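You operate a simulated robot arm through the tools that you are given. There is no shell and no other tool. Be economical: measure what you need, move in short steps, check, and stop when the job is done.

The job below is to be done with a simulated robot arm. You get a single attempt, and the scene is never put back.

Task
Put the packet marked "eyelets" from the top of the wide table on the black pad there.

Only the result counts: the job must be done as asked and must still hold three seconds after the hand-in. Knocking over, shifting, dropping, spilling or breaking anything else fails it.

Robot
A 6-joint arm with a two-finger parallel gripper, fixed in place. Base frame: the origin is at the foot of the arm, x ahead of it, y to its left, z up; the work surface is at about z = 0. Lengths are in m, angles in degrees, forces in N, time in s.
With the tool pointing down near the work surface it reaches from about 0.14 to 0.58 m from the base axis. Its first joint turns from -66.0 to 66.0 degrees. Payload 2.1 kg.
The tool frame sits at the grasp point between the pads (the TCP): z along the fingers, y along the line on which they close. The tips reach 0.03 m beyond it. The gripper opens to 0.094 m. The fingers are 0.028 m wide and 0.01 m thick; the gripper's body (0.05 by 0.096 m) begins 0.055 m behind the TCP.
Orientation is that of the tool frame in the base frame, as a unit quaternion [w, x, y, z]. With the fingers straight down and closing along the base's y, the tool's x points along the base's -x, its y along +y and its z along -z.

Tools
- The arm moves only by the tool send_rows. Its argument "motion" is a list of rows, each a list of 7 numbers: the gripper command, from -1 (fully open) to 1 (shut), values between in proportion, then the shift along the tool's x, y, z in cm, then the turn, a rotation vector about the tool's x, y, z in degrees. In form: [[fingers, x, y, z, ax, ay, az], ...]. A call has 1 to 8 rows; each row is the pose to reach, as a shift and turn from the pose commanded when the call began, along the tool's axes at that moment. Each row takes 0.2 s and may step no farther than 0.05 m and 8.6 degrees from the row before; otherwise, or with a gripper value out of range, the whole call is refused. Where a pose cannot be reached the arm comes as near as it can. A force on the tool above 40 N (or 10 N above the force at the start of the call, whichever is more), or a blocked arm, ends the call early, and 0.2 s more pass. Each finger travels about 0.072 m/s and halts on what it meets, pressing with about 34 N; the grip force reading is that of the motor and also rises with nothing between the fingers. The clock runs only during rows and for 0.2 s after the last one: add rows that repeat a pose to give the fingers time. The reply holds the time, the measured pose of the TCP, the force on the tool along the base axes, the opening and the grip force, in the units named above and with some noise, and new pictures: "show" is both (left out), scene, wrist or none.
- Cameras (640 x 400 px; columns grow to the right, rows downward): "scene" is fixed at [0.0397, -0.3609, 0.4845]; the picture's right is [0.90, -0.43, 0.00], its down [-0.25, -0.52, -0.81] and it looks along [0.35, 0.73, -0.58] (base axes); focal length 316 px, centre (320, 200). "wrist" rides on the gripper at [0.076, 0.014, -0.103] in the tool frame; the picture's right is [-0.18, 0.98, 0.00], its down [-0.75, -0.14, -0.64] and it looks along [-0.63, -0.12, 0.77] (tool axes); focal length 243 px, centre (320, 200). There is no depth. A picture from a camera that has moved, and an enlarged one, comes with that camera's place and axes in the base frame and with its lens.
- zoom(camera, box): a new picture of the part [left, top, right, bottom] of that camera's present view, enlarged. No time passes.
- job_done(): hands the job in; it is judged then, once.

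Work in short steps. Places have to be worked out from the pictures, the camera data and where the tool is seen: move nearer, look again, correct. Check each grasp and each placing, and mend what went wrong. You have 90 turns and 170 pictures in all, those below and enlarged ones among them. Open the gripper and draw the arm clear of the work before you hand the job in, unless the task says otherwise; then end with one line.

The tools are called after ">>>" by a JSON object that holds its "fn" and its "kwargs". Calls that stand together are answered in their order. send_rows: Moves the arm, as the interface text tells. Its arguments: {"type":"object","properties":{"motion":{"type":"array"},"show":{"type":"string","enum":["both","scene","wrist","none"]}},"required":["motion"]} The other tools are called the same way: zoom (camera, box) takes an enlarged picture of a part of a camera's view; job_done () hands the job in.

At the start:

```text
time_s: 0.0
eef_pos: [0.3568, 0.0197, 0.2197]
orientation: [0.0, 0.0, 1.0, 0.001]
contact_force: [-0.9, 0.4, 0.8]
gripper_width: 0.0942
grip_force: 0.1
```

scene: 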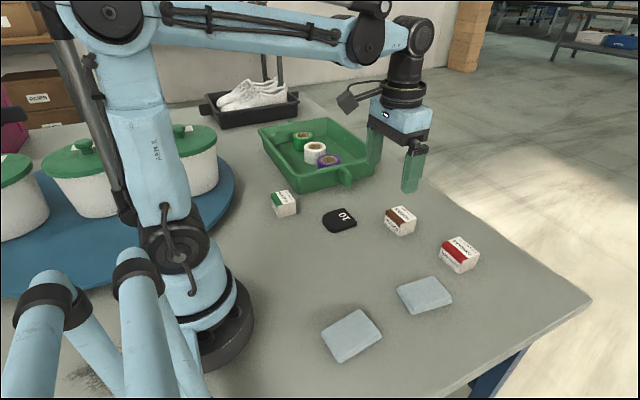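
wrist: 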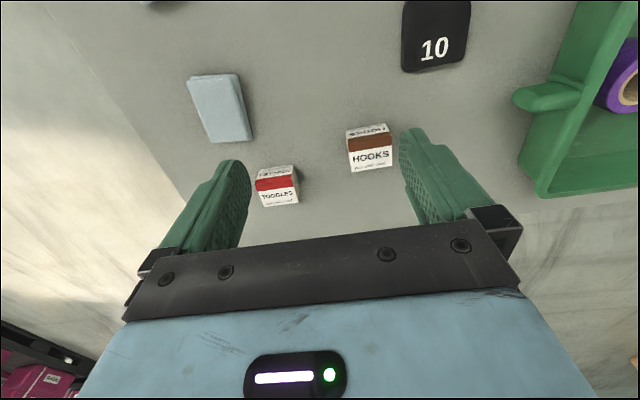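

The packets stand near the black "10" pad; I zoom to read the labels.

>>> {"fn": "zoom", "kwargs": {"camera": "scene", "box": [250, 170, 410, 270]}}

>>> {"fn": "zoom", "kwargs": {"camera": "scene", "box": [370, 180, 530, 280]}}

```text
4.00 times, centred on (330, 220) of scene
camera zoom: at [0.0397, -0.3609, 0.4845], right [0.9, -0.43, 0.0], down [-0.25, -0.52, -0.81], along [0.35, 0.73, -0.58], focal length 1263 px, centre (280, 120)
```

zoom: 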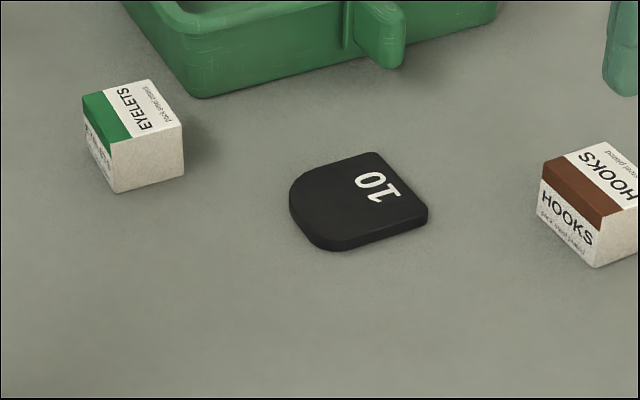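

```text
4.00 times, centred on (450, 230) of scene
camera zoom: at [0.0397, -0.3609, 0.4845], right [0.9, -0.43, 0.0], down [-0.25, -0.52, -0.81], along [0.35, 0.73, -0.58], focal length 1263 px, centre (-200, 80)
```

zoom: 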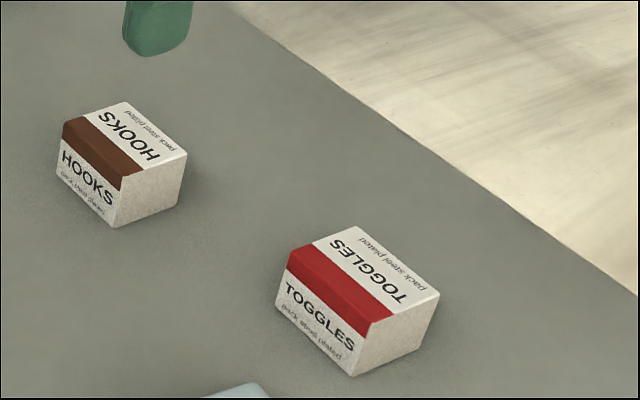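

The eyelets packet is the green-banded one at about (0.231, 0.249), roughly 0.043 × 0.055 × 0.038, and the black pad is at about (0.333, 0.151). I move above the packet at the present height, starting the 90° turn so the fingers close along base x.

>>> {"fn": "send_rows", "kwargs": {"motion": [[-1, 1.5, 2.2, 0, 0, 0, -8], [-1, 3, 4.4, 0, 0, 0, -16], [-1, 4.5, 6.6, 0, 0, 0, -24], [-1, 6, 8.8, 0, 0, 0, -32], [-1, 7.5, 11, 0, 0, 0, -40], [-1, 9, 13.2, 0, 0, 0, -48], [-1, 10.5, 15.4, 0, 0, 0, -56], [-1, 12, 17.6, 0, 0, 0, -64]], "show": "both"}}

```text
time_s: 1.8
eef_pos: [0.2372, 0.1975, 0.2186]
orientation: [0.0, -0.53, 0.848, 0.0]
contact_force: [-0.5, -0.2, 0.3]
gripper_width: 0.0942
grip_force: 0.1
camera wrist: at [0.1901, 0.1361, 0.3207], right [-0.8, 0.59, 0.0], down [0.46, 0.62, 0.64], along [0.38, 0.52, -0.77], focal length 243 px, centre (320, 200)
```

scene: 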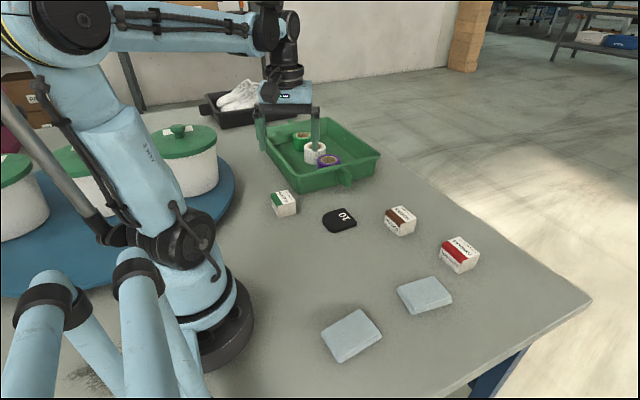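
wrist: 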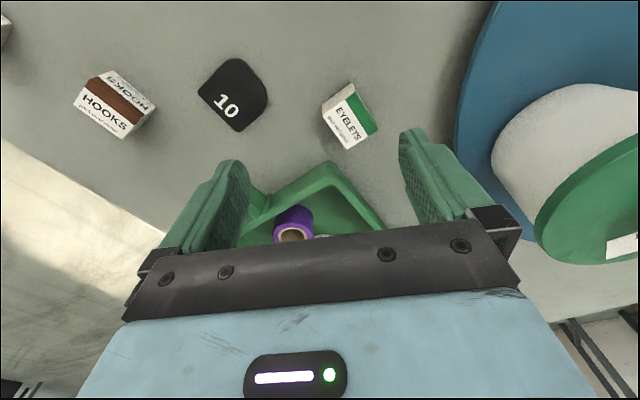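

The wrist view gives about (0.224, 0.246), in agreement. I finish the turn, move above the packet and come down to z ≈ 0.13 to look again.

>>> {"fn": "send_rows", "kwargs": {"motion": [[-1, -1.1, 0.8, 0, 0, 0, -7], [-1, -2.2, 1.6, 0, 0, 0, -14], [-1, -3.3, 2.4, 1, 0, 0, -20], [-1, -4.2, 3.0, 3, 0, 0, -26], [-1, -4.2, 3.0, 6, 0, 0, -26], [-1, -4.2, 3.0, 9, 0, 0, -26], [-1, -4.2, 3.0, 9, 0, 0, -26]]}}

```text
time_s: 3.4
eef_pos: [0.2283, 0.2456, 0.1295]
orientation: [0.0, 0.707, -0.707, 0.0]
contact_force: [-0.6, 0.2, -0.5]
gripper_width: 0.0941
grip_force: 0.1
camera wrist: at [0.214, 0.1715, 0.2327], right [-0.98, 0.18, 0.0], down [0.14, 0.75, 0.64], along [0.12, 0.63, -0.77], focal length 243 px, centre (320, 200)
```

scene: 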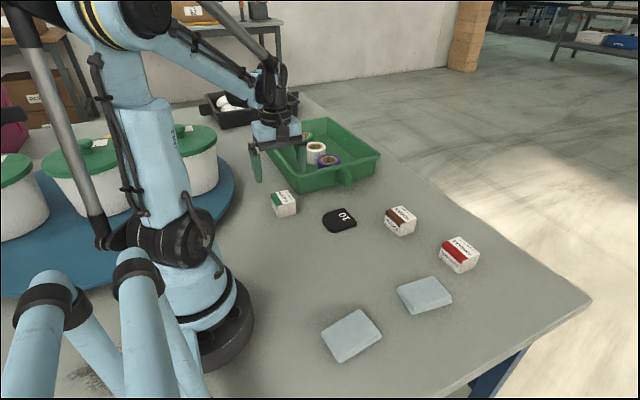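
wrist: 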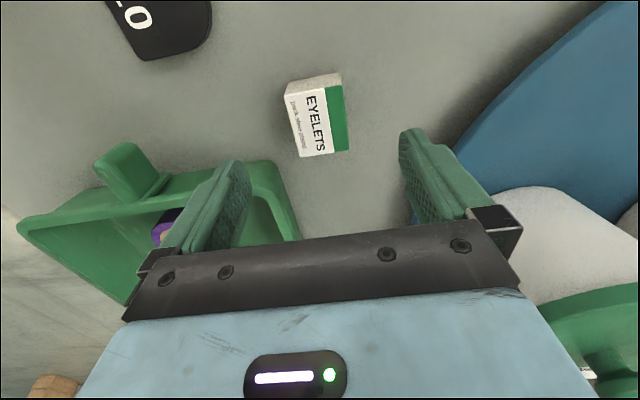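

The packet's top is centred near (0.229, 0.251), with the tray rim near x 0.272, y 0.279. I narrow the opening to about 0.066, shift slightly toward −y to stay off the tray, and descend in stages.

>>> {"fn": "send_rows", "kwargs": {"motion": [[-0.4, 0.2, 0, 0, 0, 0, 0], [-0.4, 0.2, -0.1, 1.5, 0, 0, 0], [-0.4, 0.2, -0.1, 3, 0, 0, 0], [-0.4, 0.2, -0.1, 4.5, 0, 0, 0], [-0.4, 0.2, -0.1, 4.5, 0, 0, 0]]}}

```text
time_s: 4.6
eef_pos: [0.2298, 0.2425, 0.0863]
orientation: [0.001, -0.707, 0.707, 0.0]
contact_force: [0.7, -0.7, 0.1]
gripper_width: 0.0662
grip_force: 0.0
camera wrist: at [0.2154, 0.1685, 0.1884], right [-0.98, 0.18, 0.0], down [0.14, 0.75, 0.64], along [0.12, 0.63, -0.77], focal length 243 px, centre (320, 200)
```

scene: 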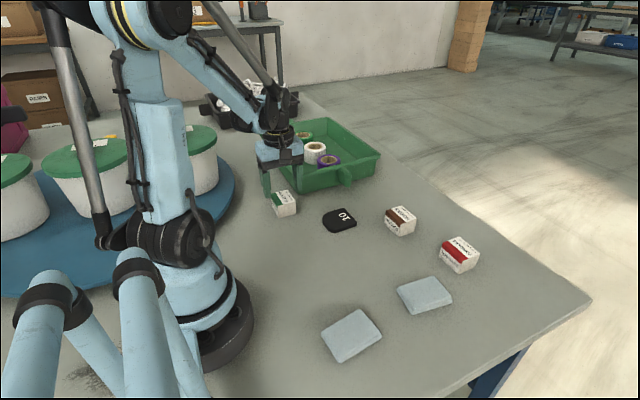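
wrist: 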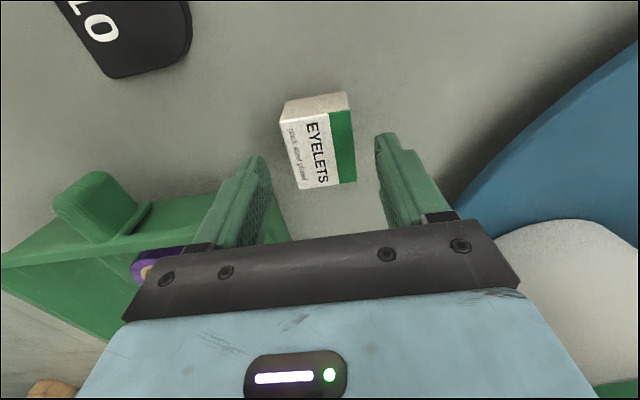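

Alignment holds: the packet centre is at about (0.230, 0.250) and the fingers straddle it. I descend to z ≈ 0.034.

>>> {"fn": "send_rows", "kwargs": {"motion": [[-0.4, -0.3, 0, 1.5, 0, 0, 0], [-0.4, -0.3, 0, 3, 0, 0, 0], [-0.4, -0.3, 0, 4.2, 0, 0, 0], [-0.4, -0.3, 0, 5.2, 0, 0, 0], [-0.4, -0.3, 0, 5.2, 0, 0, 0]]}}

```text
time_s: 5.8
eef_pos: [0.2293, 0.2479, 0.0328]
orientation: [0.0, 0.707, -0.707, 0.001]
contact_force: [-0.1, -0.6, 0.6]
gripper_width: 0.0656
grip_force: 0.1
camera wrist: at [0.2154, 0.1723, 0.1349], right [-0.98, 0.18, 0.0], down [0.14, 0.75, 0.64], along [0.12, 0.63, -0.77], focal length 243 px, centre (320, 200)
```

scene: 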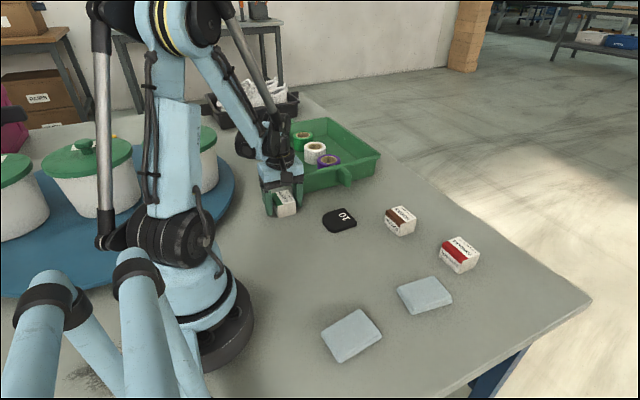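
wrist: 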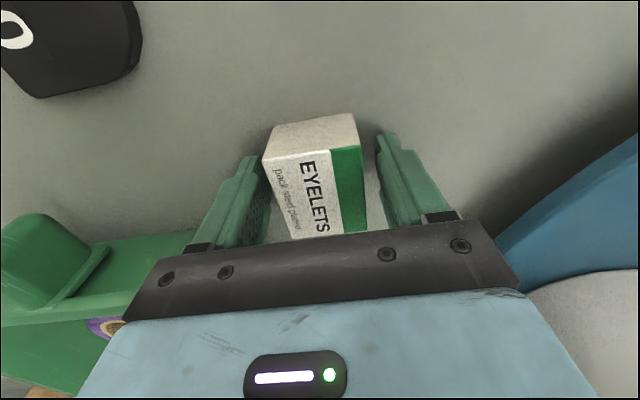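

The packet sits between the fingers with free space on both sides. I close the fingers in place.

>>> {"fn": "send_rows", "kwargs": {"motion": [[0, 0, 0, 0, 0, 0, 0], [0.3, 0, 0, 0, 0, 0, 0], [0.3, 0, 0, 0, 0, 0, 0], [0.3, 0, 0, 0, 0, 0, 0]], "show": "wrist"}}

```text
time_s: 6.8
eef_pos: [0.2306, 0.2477, 0.0337]
orientation: [0.0, 0.707, -0.707, 0.0]
contact_force: [-0.1, 0.3, 0.6]
gripper_width: 0.0499
grip_force: 33.5
camera wrist: at [0.2154, 0.1724, 0.1351], right [-0.98, 0.18, 0.0], down [0.14, 0.75, 0.64], along [0.12, 0.63, -0.77], focal length 243 px, centre (320, 200)
```

wrist: 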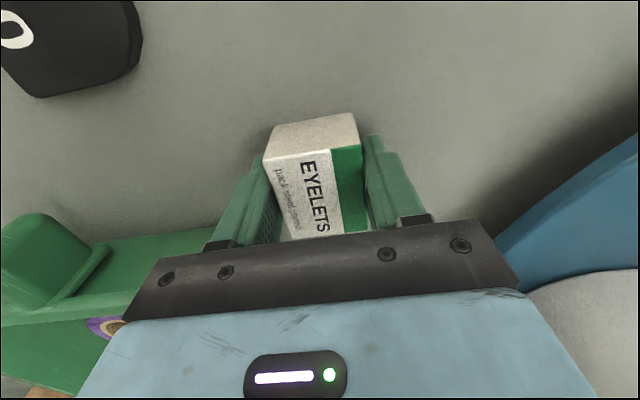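

It is gripped at 0.050 m opening with full force. I lift 4 cm and check.

>>> {"fn": "send_rows", "kwargs": {"motion": [[0.3, 0, 0, -0.7, 0, 0, 0], [0.3, 0, 0, -1.5, 0, 0, 0], [0.3, 0, 0, -2.7, 0, 0, 0], [0.3, 0, 0, -4, 0, 0, 0], [0.3, 0, 0, -5, 0, 0, 0]]}}

```text
time_s: 8.0
eef_pos: [0.2304, 0.2474, 0.0829]
orientation: [0.0, 0.707, -0.707, 0.0]
contact_force: [-0.2, -0.2, -1.0]
gripper_width: 0.0454
grip_force: 33.7
camera wrist: at [0.2152, 0.1727, 0.1856], right [-0.98, 0.18, 0.0], down [0.14, 0.75, 0.64], along [0.12, 0.63, -0.77], focal length 243 px, centre (320, 200)
```

scene: 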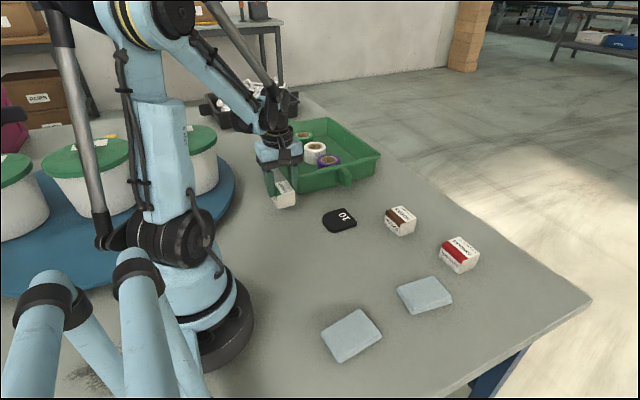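
wrist: 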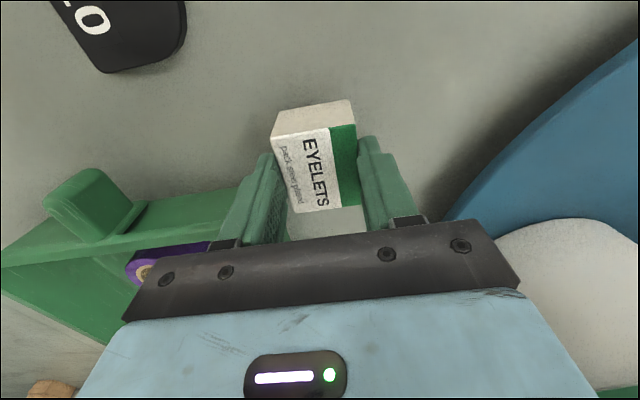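

The opening fell from 0.050 to 0.045 and the packet sits differently in the fingers; I look closely before going on.

>>> {"fn": "zoom", "kwargs": {"camera": "scene", "box": [240, 130, 336, 220]}}

>>> {"fn": "zoom", "kwargs": {"camera": "wrist", "box": [220, 70, 440, 250]}}

```text
4.44 times, centred on (288, 175) of scene
camera zoom: at [0.0397, -0.3609, 0.4845], right [0.9, -0.43, 0.0], down [-0.25, -0.52, -0.81], along [0.35, 0.73, -0.58], focal length 1404 px, centre (462, 311)
```

zoom: 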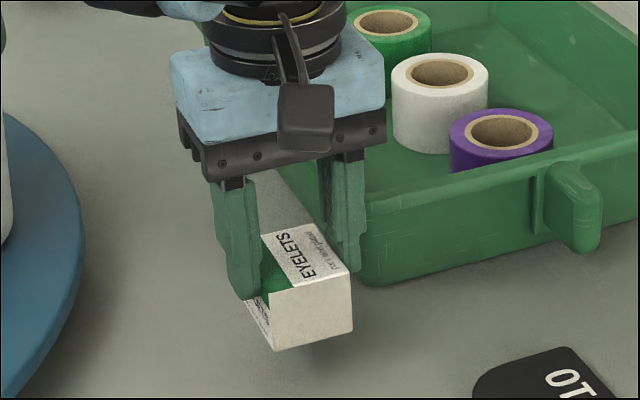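

```text
2.22 times, centred on (330, 160) of wrist
camera zoom: at [0.2152, 0.1727, 0.1856], right [-0.98, 0.18, 0.0], down [0.14, 0.75, 0.64], along [0.12, 0.63, -0.77], focal length 539 px, centre (298, 289)
```

zoom: 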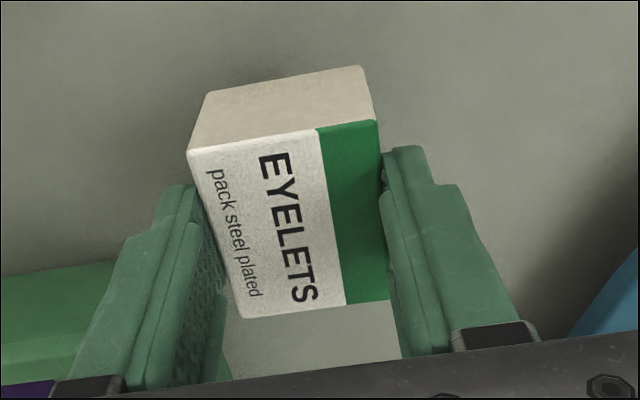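

The packet rose about 2.9 cm against a 5 cm lift, level but slid to the fingertips, likely because the first grip was a few degrees skew. I set it back down, then open and check its yaw.

>>> {"fn": "send_rows", "kwargs": {"motion": [[0.3, 0, 0, 1, 0, 0, 0], [0.3, 0, 0, 2, 0, 0, 0], [0.3, 0, 0, 2.5, 0, 0, 0], [0.3, 0, 0, 2.9, 0, 0, 0], [0.3, 0, 0, 2.9, 0, 0, 0]]}}

>>> {"fn": "zoom", "kwargs": {"camera": "scene", "box": [216, 130, 360, 220]}}

```text
time_s: 9.2
eef_pos: [0.2309, 0.248, 0.0545]
orientation: [0.0, 0.707, -0.707, 0.0]
contact_force: [-3.7, -1.2, 34.1]
gripper_width: 0.0451
grip_force: 33.7
camera wrist: at [0.2156, 0.1727, 0.1559], right [-0.98, 0.18, 0.0], down [0.14, 0.75, 0.64], along [0.12, 0.63, -0.77], focal length 243 px, centre (320, 200)
```

scene: 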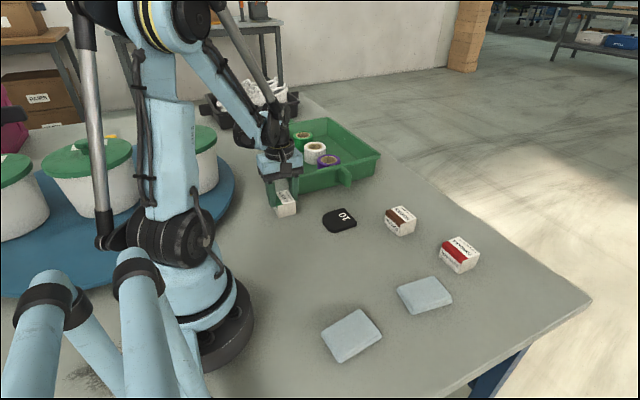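
wrist: 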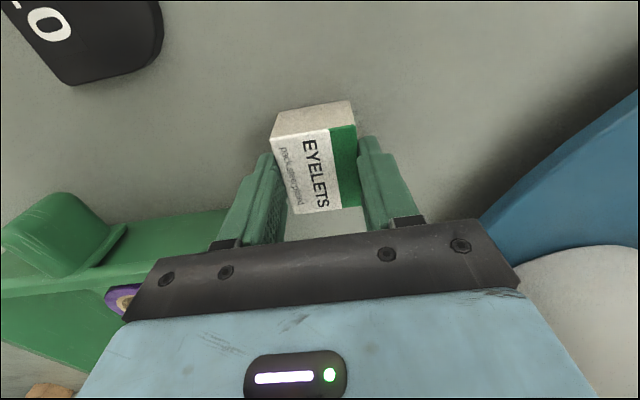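

```text
4.44 times, centred on (288, 175) of scene
camera zoom: at [0.0396, -0.3609, 0.4845], right [0.9, -0.43, 0.0], down [-0.25, -0.52, -0.81], along [0.35, 0.73, -0.58], focal length 1404 px, centre (462, 311)
```

zoom: 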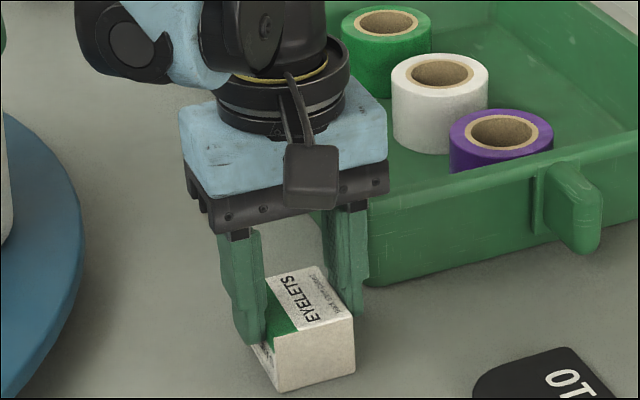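

It rests on the table, and the grip no longer slips even at 34 N. I ease up slightly, open to clear it, and look at the yaw.

>>> {"fn": "send_rows", "kwargs": {"motion": [[0.3, 0, 0, -0.1, 0, 0, 0], [-0.1, 0, 0, -0.1, 0, 0, 0], [-0.4, 0, 0, -0.1, 0, 0, 0], [-0.4, 0, 0, -0.1, 0, 0, 0]]}}

>>> {"fn": "zoom", "kwargs": {"camera": "wrist", "box": [220, 70, 440, 250]}}

```text
time_s: 10.2
eef_pos: [0.2301, 0.2473, 0.0551]
orientation: [0.001, 0.708, -0.706, 0.0]
contact_force: [0.5, 0.1, 0.0]
gripper_width: 0.0659
grip_force: 0.0
camera wrist: at [0.2155, 0.173, 0.1567], right [-0.98, 0.18, 0.0], down [0.14, 0.75, 0.64], along [0.12, 0.63, -0.77], focal length 243 px, centre (320, 200)
```

scene: 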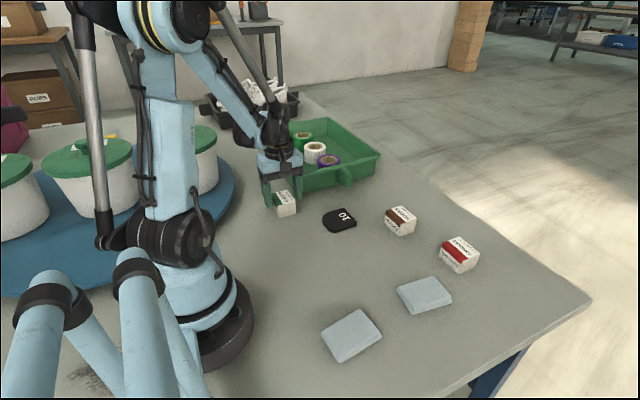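
wrist: 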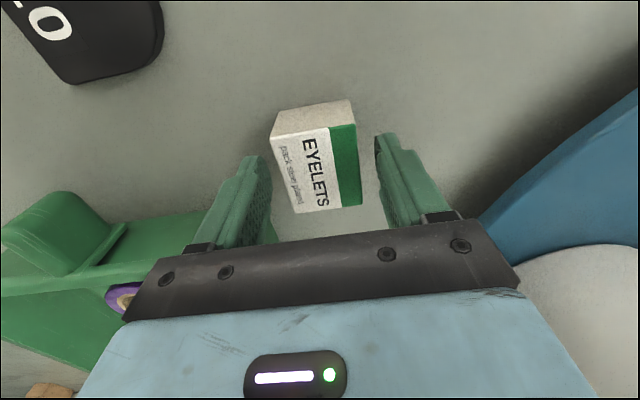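

```text
2.22 times, centred on (330, 160) of wrist
camera zoom: at [0.2155, 0.173, 0.1567], right [-0.98, 0.18, 0.0], down [0.14, 0.75, 0.64], along [0.12, 0.63, -0.77], focal length 539 px, centre (298, 289)
```

zoom: 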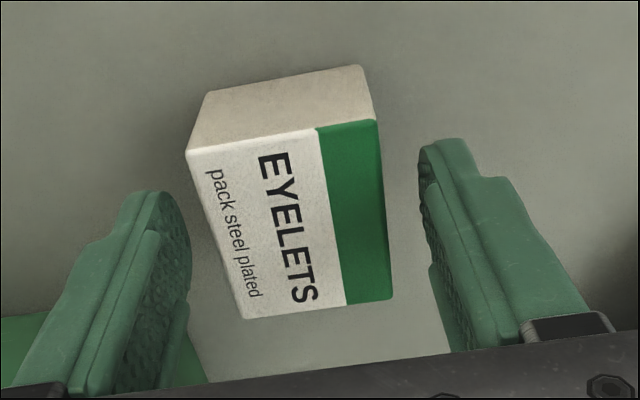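

The packet now lies square to the fingers, centred at about (0.230, 0.251). I go down to z ≈ 0.033 and regrip.

>>> {"fn": "send_rows", "kwargs": {"motion": [[-0.4, -0.2, 0, 1.1, 0, 0, 0], [-0.4, -0.2, 0, 2.2, 0, 0, 0], [-0.4, -0.2, 0, 2.2, 0, 0, 0], [0.1, -0.2, 0, 2.2, 0, 0, 0], [0.4, -0.2, 0, 2.2, 0, 0, 0], [0.4, -0.2, 0, 2.2, 0, 0, 0], [0.4, -0.2, 0, 2.2, 0, 0, 0]], "show": "wrist"}}

```text
time_s: 11.8
eef_pos: [0.2294, 0.2501, 0.0331]
orientation: [0.0, -0.707, 0.707, 0.0]
contact_force: [-0.5, 0.1, -0.3]
gripper_width: 0.0497
grip_force: 34.2
camera wrist: at [0.2158, 0.1749, 0.1348], right [-0.98, 0.18, 0.0], down [0.14, 0.75, 0.64], along [0.12, 0.63, -0.77], focal length 243 px, centre (320, 200)
```

wrist: 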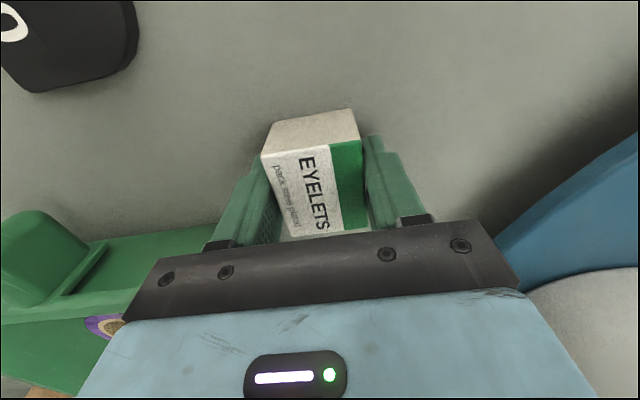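

The opening is 0.0497 again though the packet is only about 0.044 wide and now square, so something other than yaw causes it. I look at the contact.

>>> {"fn": "zoom", "kwargs": {"camera": "wrist", "box": [240, 90, 420, 250]}}

>>> {"fn": "zoom", "kwargs": {"camera": "scene", "box": [246, 165, 318, 225]}}

```text
2.50 times, centred on (330, 170) of wrist
camera zoom: at [0.2158, 0.1749, 0.1348], right [-0.98, 0.18, 0.0], down [0.14, 0.75, 0.64], along [0.12, 0.63, -0.77], focal length 606 px, centre (295, 275)
```

zoom: 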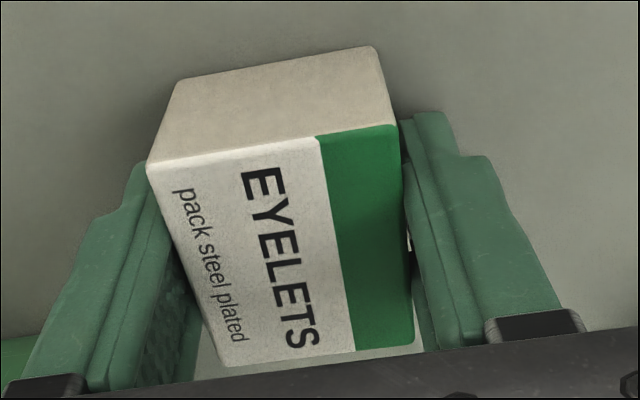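

```text
6.67 times, centred on (282, 195) of scene
camera zoom: at [0.0397, -0.3609, 0.4845], right [0.9, -0.43, 0.0], down [-0.25, -0.52, -0.81], along [0.35, 0.73, -0.58], focal length 2106 px, centre (573, 233)
```

zoom: 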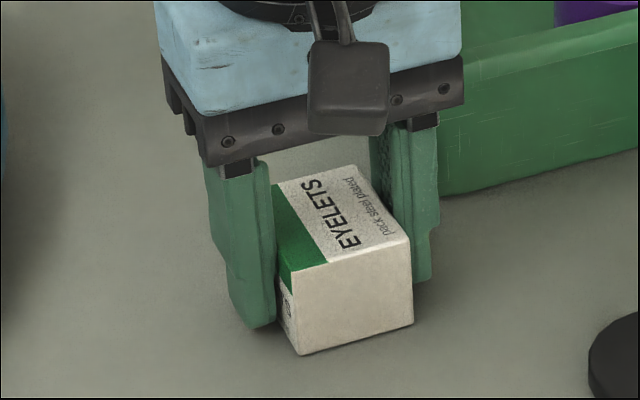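

The fingers seem to touch only low down at the tips there, while the higher grip (tips at about z 0.024) closed flat to 0.045 and held. I open, rise to that height and grip again.

>>> {"fn": "send_rows", "kwargs": {"motion": [[0, 0, 0, 0, 0, 0, 0], [-0.4, 0, 0, 0, 0, 0, 0], [-0.4, 0, 0, -1, 0, 0, 0], [-0.4, 0, 0, -1.9, 0, 0, 0], [0.1, 0, 0, -1.9, 0, 0, 0], [0.4, 0, 0, -1.9, 0, 0, 0], [0.4, 0, 0, -1.9, 0, 0, 0], [0.4, 0, 0, -1.9, 0, 0, 0]], "show": "wrist"}}

>>> {"fn": "zoom", "kwargs": {"camera": "scene", "box": [246, 165, 318, 225]}}

```text
time_s: 13.6
eef_pos: [0.2299, 0.2493, 0.052]
orientation: [0.0, -0.707, 0.707, 0.0]
contact_force: [0.0, -0.6, 2.5]
gripper_width: 0.0452
grip_force: 33.7
camera wrist: at [0.2165, 0.175, 0.1539], right [-0.98, 0.18, 0.0], down [0.14, 0.75, 0.64], along [0.12, 0.63, -0.77], focal length 243 px, centre (320, 200)
```

wrist: 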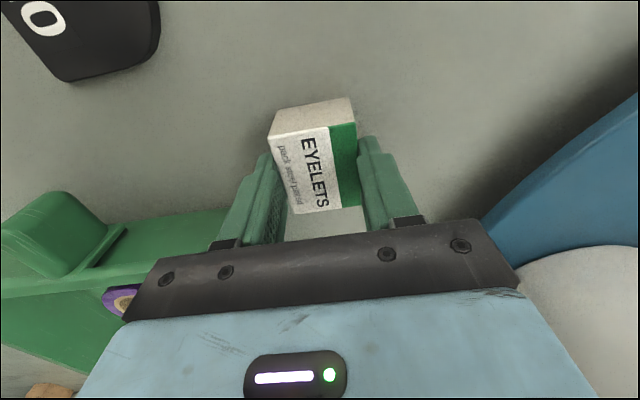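

```text
6.67 times, centred on (282, 195) of scene
camera zoom: at [0.0397, -0.3609, 0.4845], right [0.9, -0.43, 0.0], down [-0.25, -0.52, -0.81], along [0.35, 0.73, -0.58], focal length 2106 px, centre (573, 233)
```

zoom: 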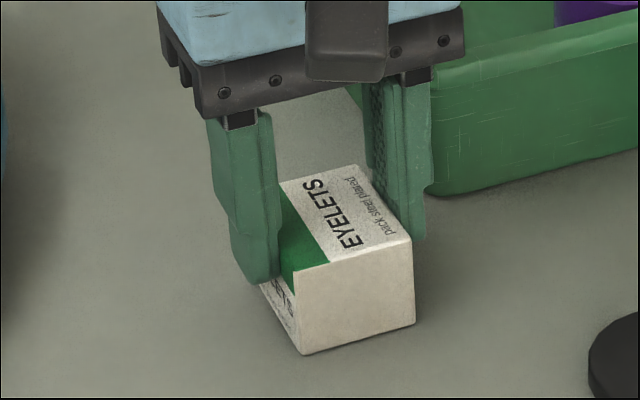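

Opening 0.0452 with the tips holding the upper part. I lift 2 cm slowly and check for slip.

>>> {"fn": "send_rows", "kwargs": {"motion": [[0.4, 0, 0, -0.5, 0, 0, 0], [0.4, 0, 0, -1, 0, 0, 0], [0.4, 0, 0, -1.5, 0, 0, 0], [0.4, 0, 0, -2, 0, 0, 0], [0.4, 0, 0, -2, 0, 0, 0], [0.4, 0, 0, -2, 0, 0, 0]], "show": "wrist"}}

>>> {"fn": "zoom", "kwargs": {"camera": "scene", "box": [246, 155, 318, 225]}}

```text
time_s: 15.0
eef_pos: [0.2308, 0.2496, 0.07]
orientation: [0.0, 0.707, -0.707, 0.0]
contact_force: [-0.8, 0.6, -0.8]
gripper_width: 0.0452
grip_force: 33.2
camera wrist: at [0.216, 0.1756, 0.1738], right [-0.98, 0.18, 0.0], down [0.14, 0.75, 0.64], along [0.12, 0.63, -0.77], focal length 243 px, centre (320, 200)
```

wrist: 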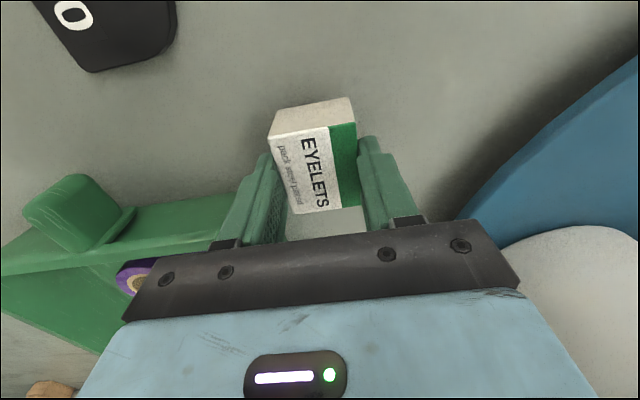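

```text
5.71 times, centred on (282, 190) of scene
camera zoom: at [0.0397, -0.3609, 0.4845], right [0.9, -0.43, 0.0], down [-0.25, -0.52, -0.81], along [0.35, 0.73, -0.58], focal length 1805 px, centre (537, 257)
```

zoom: 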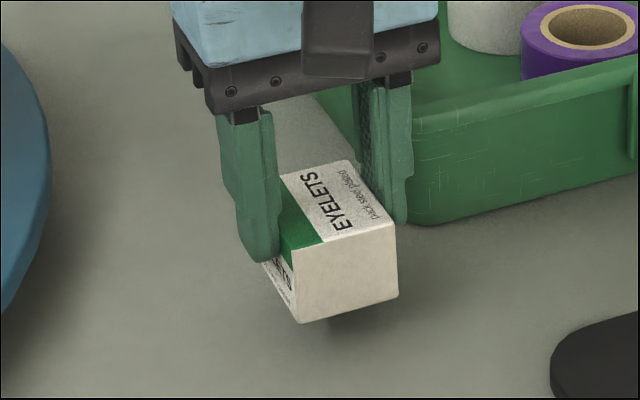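

Held without slip. I raise 2 cm more and carry it first toward −y, then to above the pad.

>>> {"fn": "send_rows", "kwargs": {"motion": [[0.4, 0, 0, -1, 0, 0, 0], [0.4, 1, 0, -2, 0, 0, 0], [0.4, 2.5, -1, -2, 0, 0, 0], [0.4, 4.2, -3, -2, 0, 0, 0], [0.4, 6, -5, -2, 0, 0, 0], [0.4, 8, -7.2, -2, 0, 0, 0], [0.4, 10, -9.4, -2, 0, 0, 0], [0.4, 10, -10.2, -2, 0, 0, 0]]}}

>>> {"fn": "zoom", "kwargs": {"camera": "scene", "box": [290, 160, 402, 240]}}

```text
time_s: 16.8
eef_pos: [0.3321, 0.1505, 0.0919]
orientation: [0.0, 0.707, -0.707, 0.0]
contact_force: [0.1, -0.1, -2.0]
gripper_width: 0.0449
grip_force: 33.5
camera wrist: at [0.3174, 0.0749, 0.1938], right [-0.98, 0.18, 0.0], down [0.14, 0.75, 0.64], along [0.12, 0.63, -0.77], focal length 243 px, centre (320, 200)
```

scene: 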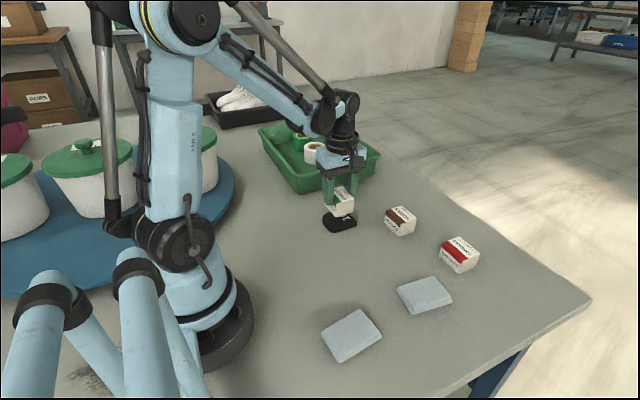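
wrist: 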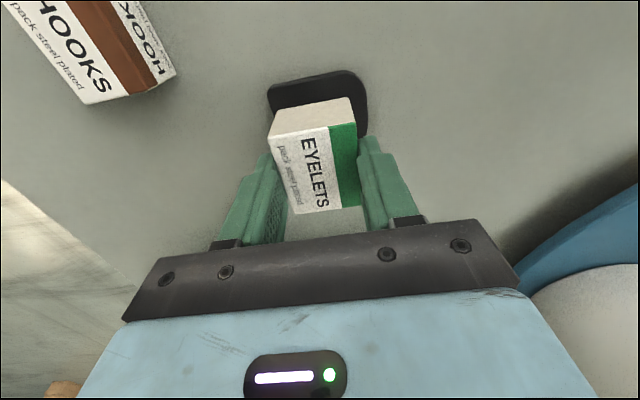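

```text
5.00 times, centred on (346, 200) of scene
camera zoom: at [0.0397, -0.3609, 0.4845], right [0.9, -0.43, 0.0], down [-0.25, -0.52, -0.81], along [0.35, 0.73, -0.58], focal length 1579 px, centre (190, 200)
```

zoom: 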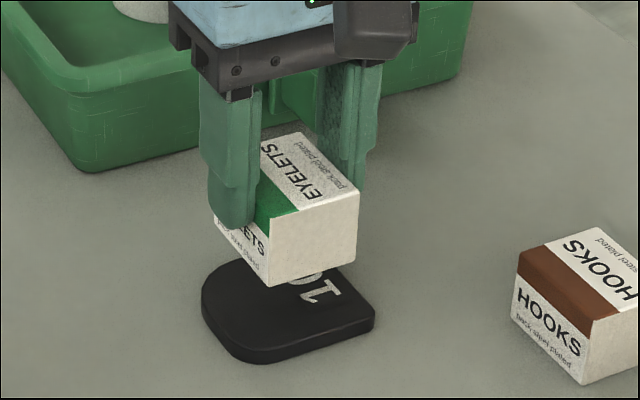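

The packet is centred over the pad (pad about x 0.298–0.366, y 0.120–0.182). I lower it to just above the pad.

>>> {"fn": "send_rows", "kwargs": {"motion": [[0.4, 0, 0, 1, 0, 0, 0], [0.4, 0, 0, 2, 0, 0, 0], [0.4, 0, 0, 2.5, 0, 0, 0], [0.4, 0, 0, 2.7, 0, 0, 0], [0.4, 0, 0, 2.7, 0, 0, 0]]}}

>>> {"fn": "zoom", "kwargs": {"camera": "scene", "box": [290, 160, 402, 240]}}

```text
time_s: 18.0
eef_pos: [0.3313, 0.1492, 0.0642]
orientation: [0.0, -0.707, 0.708, 0.0]
contact_force: [0.0, 0.2, -1.2]
gripper_width: 0.0451
grip_force: 33.8
camera wrist: at [0.3173, 0.0741, 0.1659], right [-0.98, 0.18, 0.0], down [0.14, 0.75, 0.64], along [0.12, 0.63, -0.77], focal length 243 px, centre (320, 200)
```

scene: 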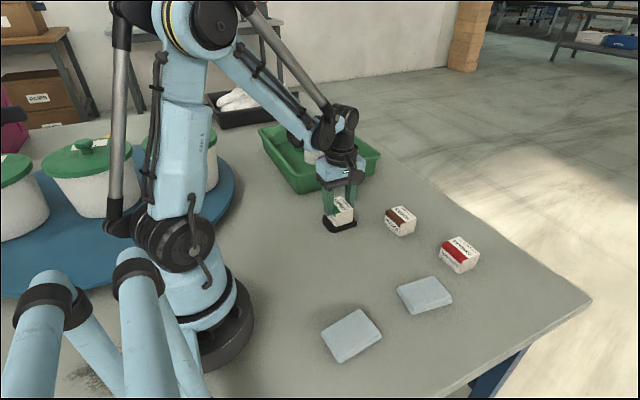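
wrist: 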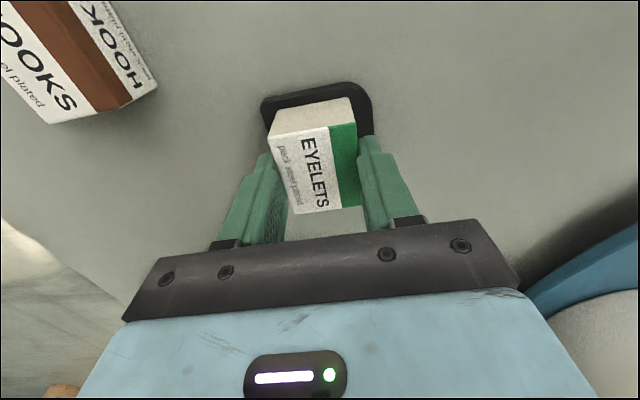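

```text
5.00 times, centred on (346, 200) of scene
camera zoom: at [0.0397, -0.3609, 0.4845], right [0.9, -0.43, 0.0], down [-0.25, -0.52, -0.81], along [0.35, 0.73, -0.58], focal length 1579 px, centre (190, 200)
```

zoom: 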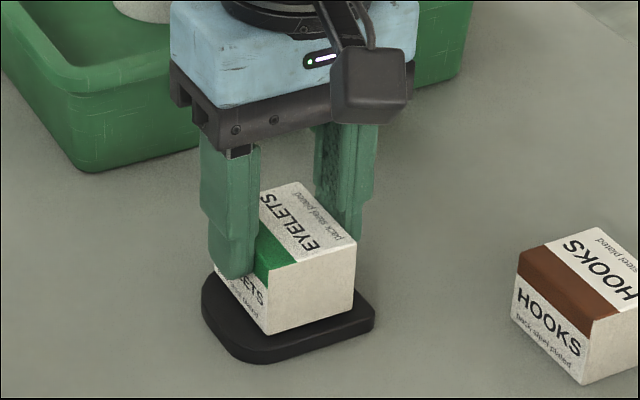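

About 3 mm above the pad and centred within a few mm on all sides. I lower gently to contact.

>>> {"fn": "send_rows", "kwargs": {"motion": [[0.4, 0, 0, 0.15, 0, 0, 0], [0.4, 0, 0, 0.3, 0, 0, 0], [0.4, 0, 0, 0.3, 0, 0, 0]], "show": "none"}}

```text
time_s: 18.8
eef_pos: [0.3325, 0.1493, 0.0618]
orientation: [-0.001, -0.707, 0.707, 0.0]
contact_force: [-1.5, -1.9, 14.3]
gripper_width: 0.0453
grip_force: 34.1
```

Contact with the pad at 14 N. I ease up 1 mm, open moderately, and check.

>>> {"fn": "send_rows", "kwargs": {"motion": [[0.4, 0, 0, -0.1, 0, 0, 0], [0.0, 0, 0, -0.1, 0, 0, 0], [-0.3, 0, 0, -0.1, 0, 0, 0], [-0.5, 0, 0, -0.1, 0, 0, 0], [-0.5, 0, 0, -0.1, 0, 0, 0]]}}

>>> {"fn": "zoom", "kwargs": {"camera": "scene", "box": [290, 160, 402, 240]}}

```text
time_s: 20.0
eef_pos: [0.3325, 0.1491, 0.0627]
orientation: [-0.001, -0.706, 0.708, 0.0]
contact_force: [0.9, -0.1, -0.5]
gripper_width: 0.0706
grip_force: 0.1
camera wrist: at [0.3177, 0.0743, 0.1645], right [-0.98, 0.18, 0.0], down [0.14, 0.75, 0.64], along [0.12, 0.63, -0.77], focal length 243 px, centre (320, 200)
```

scene: 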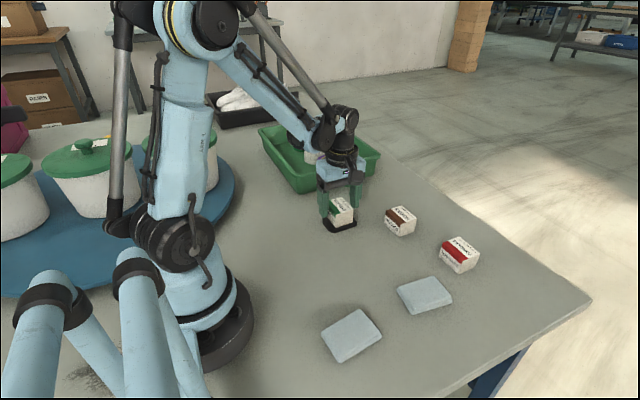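
wrist: 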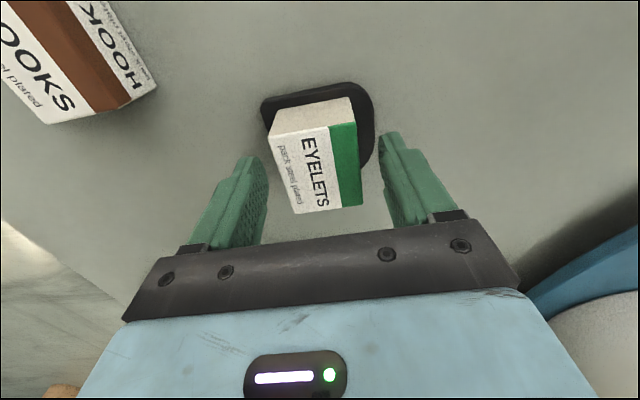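

```text
5.00 times, centred on (346, 200) of scene
camera zoom: at [0.0397, -0.3609, 0.4845], right [0.9, -0.43, 0.0], down [-0.25, -0.52, -0.81], along [0.35, 0.73, -0.58], focal length 1579 px, centre (190, 200)
```

zoom: 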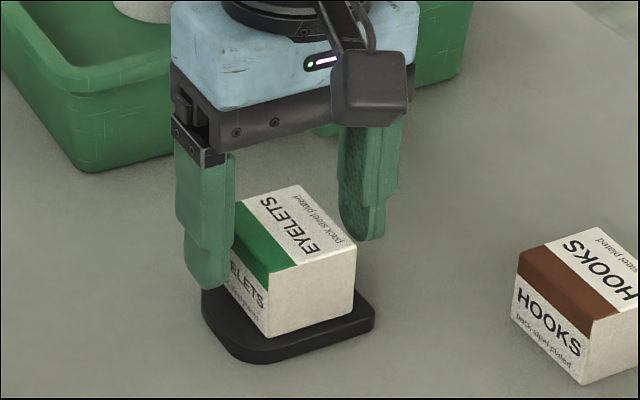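

Released and resting on the pad. I lift the arm straight up and take a clear look.

>>> {"fn": "send_rows", "kwargs": {"motion": [[-0.5, 0, 0, -1.5, 0, 0, 0], [-0.5, 0, 0, -3.5, 0, 0, 0], [-0.6, 0, 0, -6, 0, 0, 0], [-0.8, 0, 0, -9, 0, 0, 0], [-1, 0, 0, -12, 0, 0, 0], [-1, 0, 0, -14, 0, 0, 0]]}}

>>> {"fn": "zoom", "kwargs": {"camera": "scene", "box": [290, 160, 402, 240]}}

>>> {"fn": "zoom", "kwargs": {"camera": "wrist", "box": [240, 60, 400, 220]}}

```text
time_s: 21.4
eef_pos: [0.334, 0.1506, 0.2034]
orientation: [0.0, -0.707, 0.707, -0.001]
contact_force: [-0.2, -0.1, 0.2]
gripper_width: 0.0941
grip_force: 0.1
camera wrist: at [0.3187, 0.0753, 0.3051], right [-0.98, 0.18, 0.0], down [0.14, 0.75, 0.64], along [0.12, 0.63, -0.77], focal length 243 px, centre (320, 200)
```

scene: 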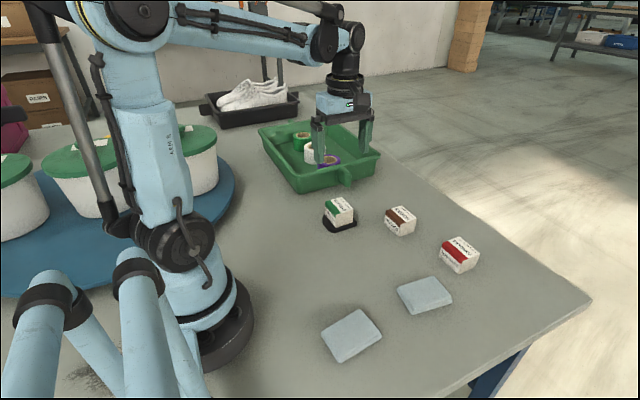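
wrist: 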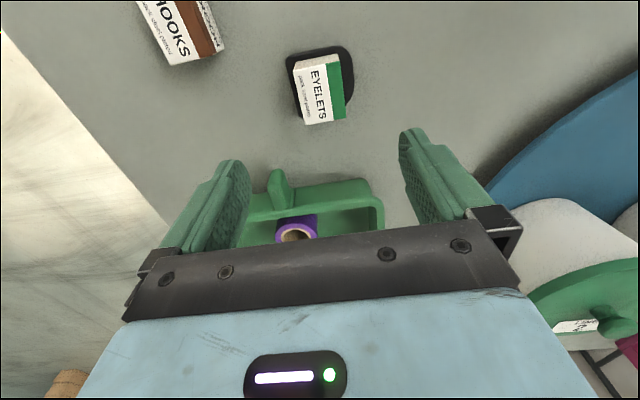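

```text
5.00 times, centred on (346, 200) of scene
camera zoom: at [0.0397, -0.3609, 0.4845], right [0.9, -0.43, 0.0], down [-0.25, -0.52, -0.81], along [0.35, 0.73, -0.58], focal length 1579 px, centre (190, 200)
```

zoom: 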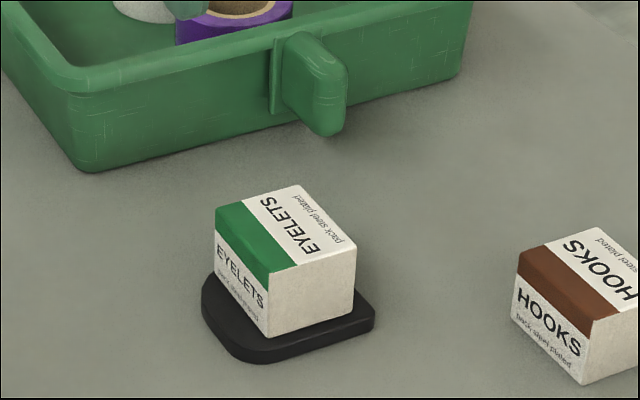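

```text
2.50 times, centred on (320, 140) of wrist
camera zoom: at [0.3187, 0.0753, 0.3051], right [-0.98, 0.18, 0.0], down [0.14, 0.75, 0.64], along [0.12, 0.63, -0.77], focal length 606 px, centre (320, 350)
```

zoom: 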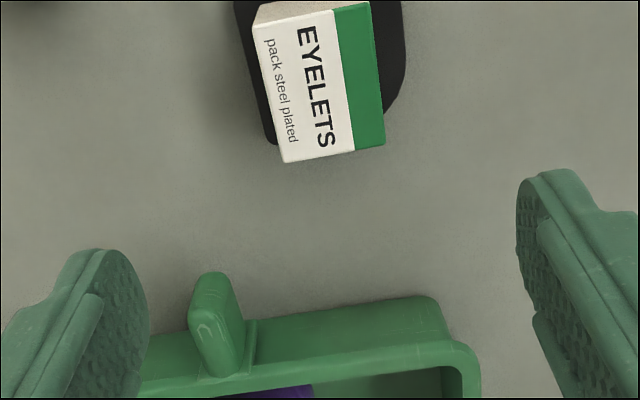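

The packet sits flat and fully within the pad (its back edge at y ≈ 0.179, the pad's at ≈ 0.183). The other objects I can see are where they were, and the arm is clear with the gripper open, so I hand in.

>>> {"fn": "job_done", "kwargs": {}}

```text
The job is handed in.
```

The "eyelets" packet is resting on the black pad, released, with the arm drawn clear, and the job is handed in.
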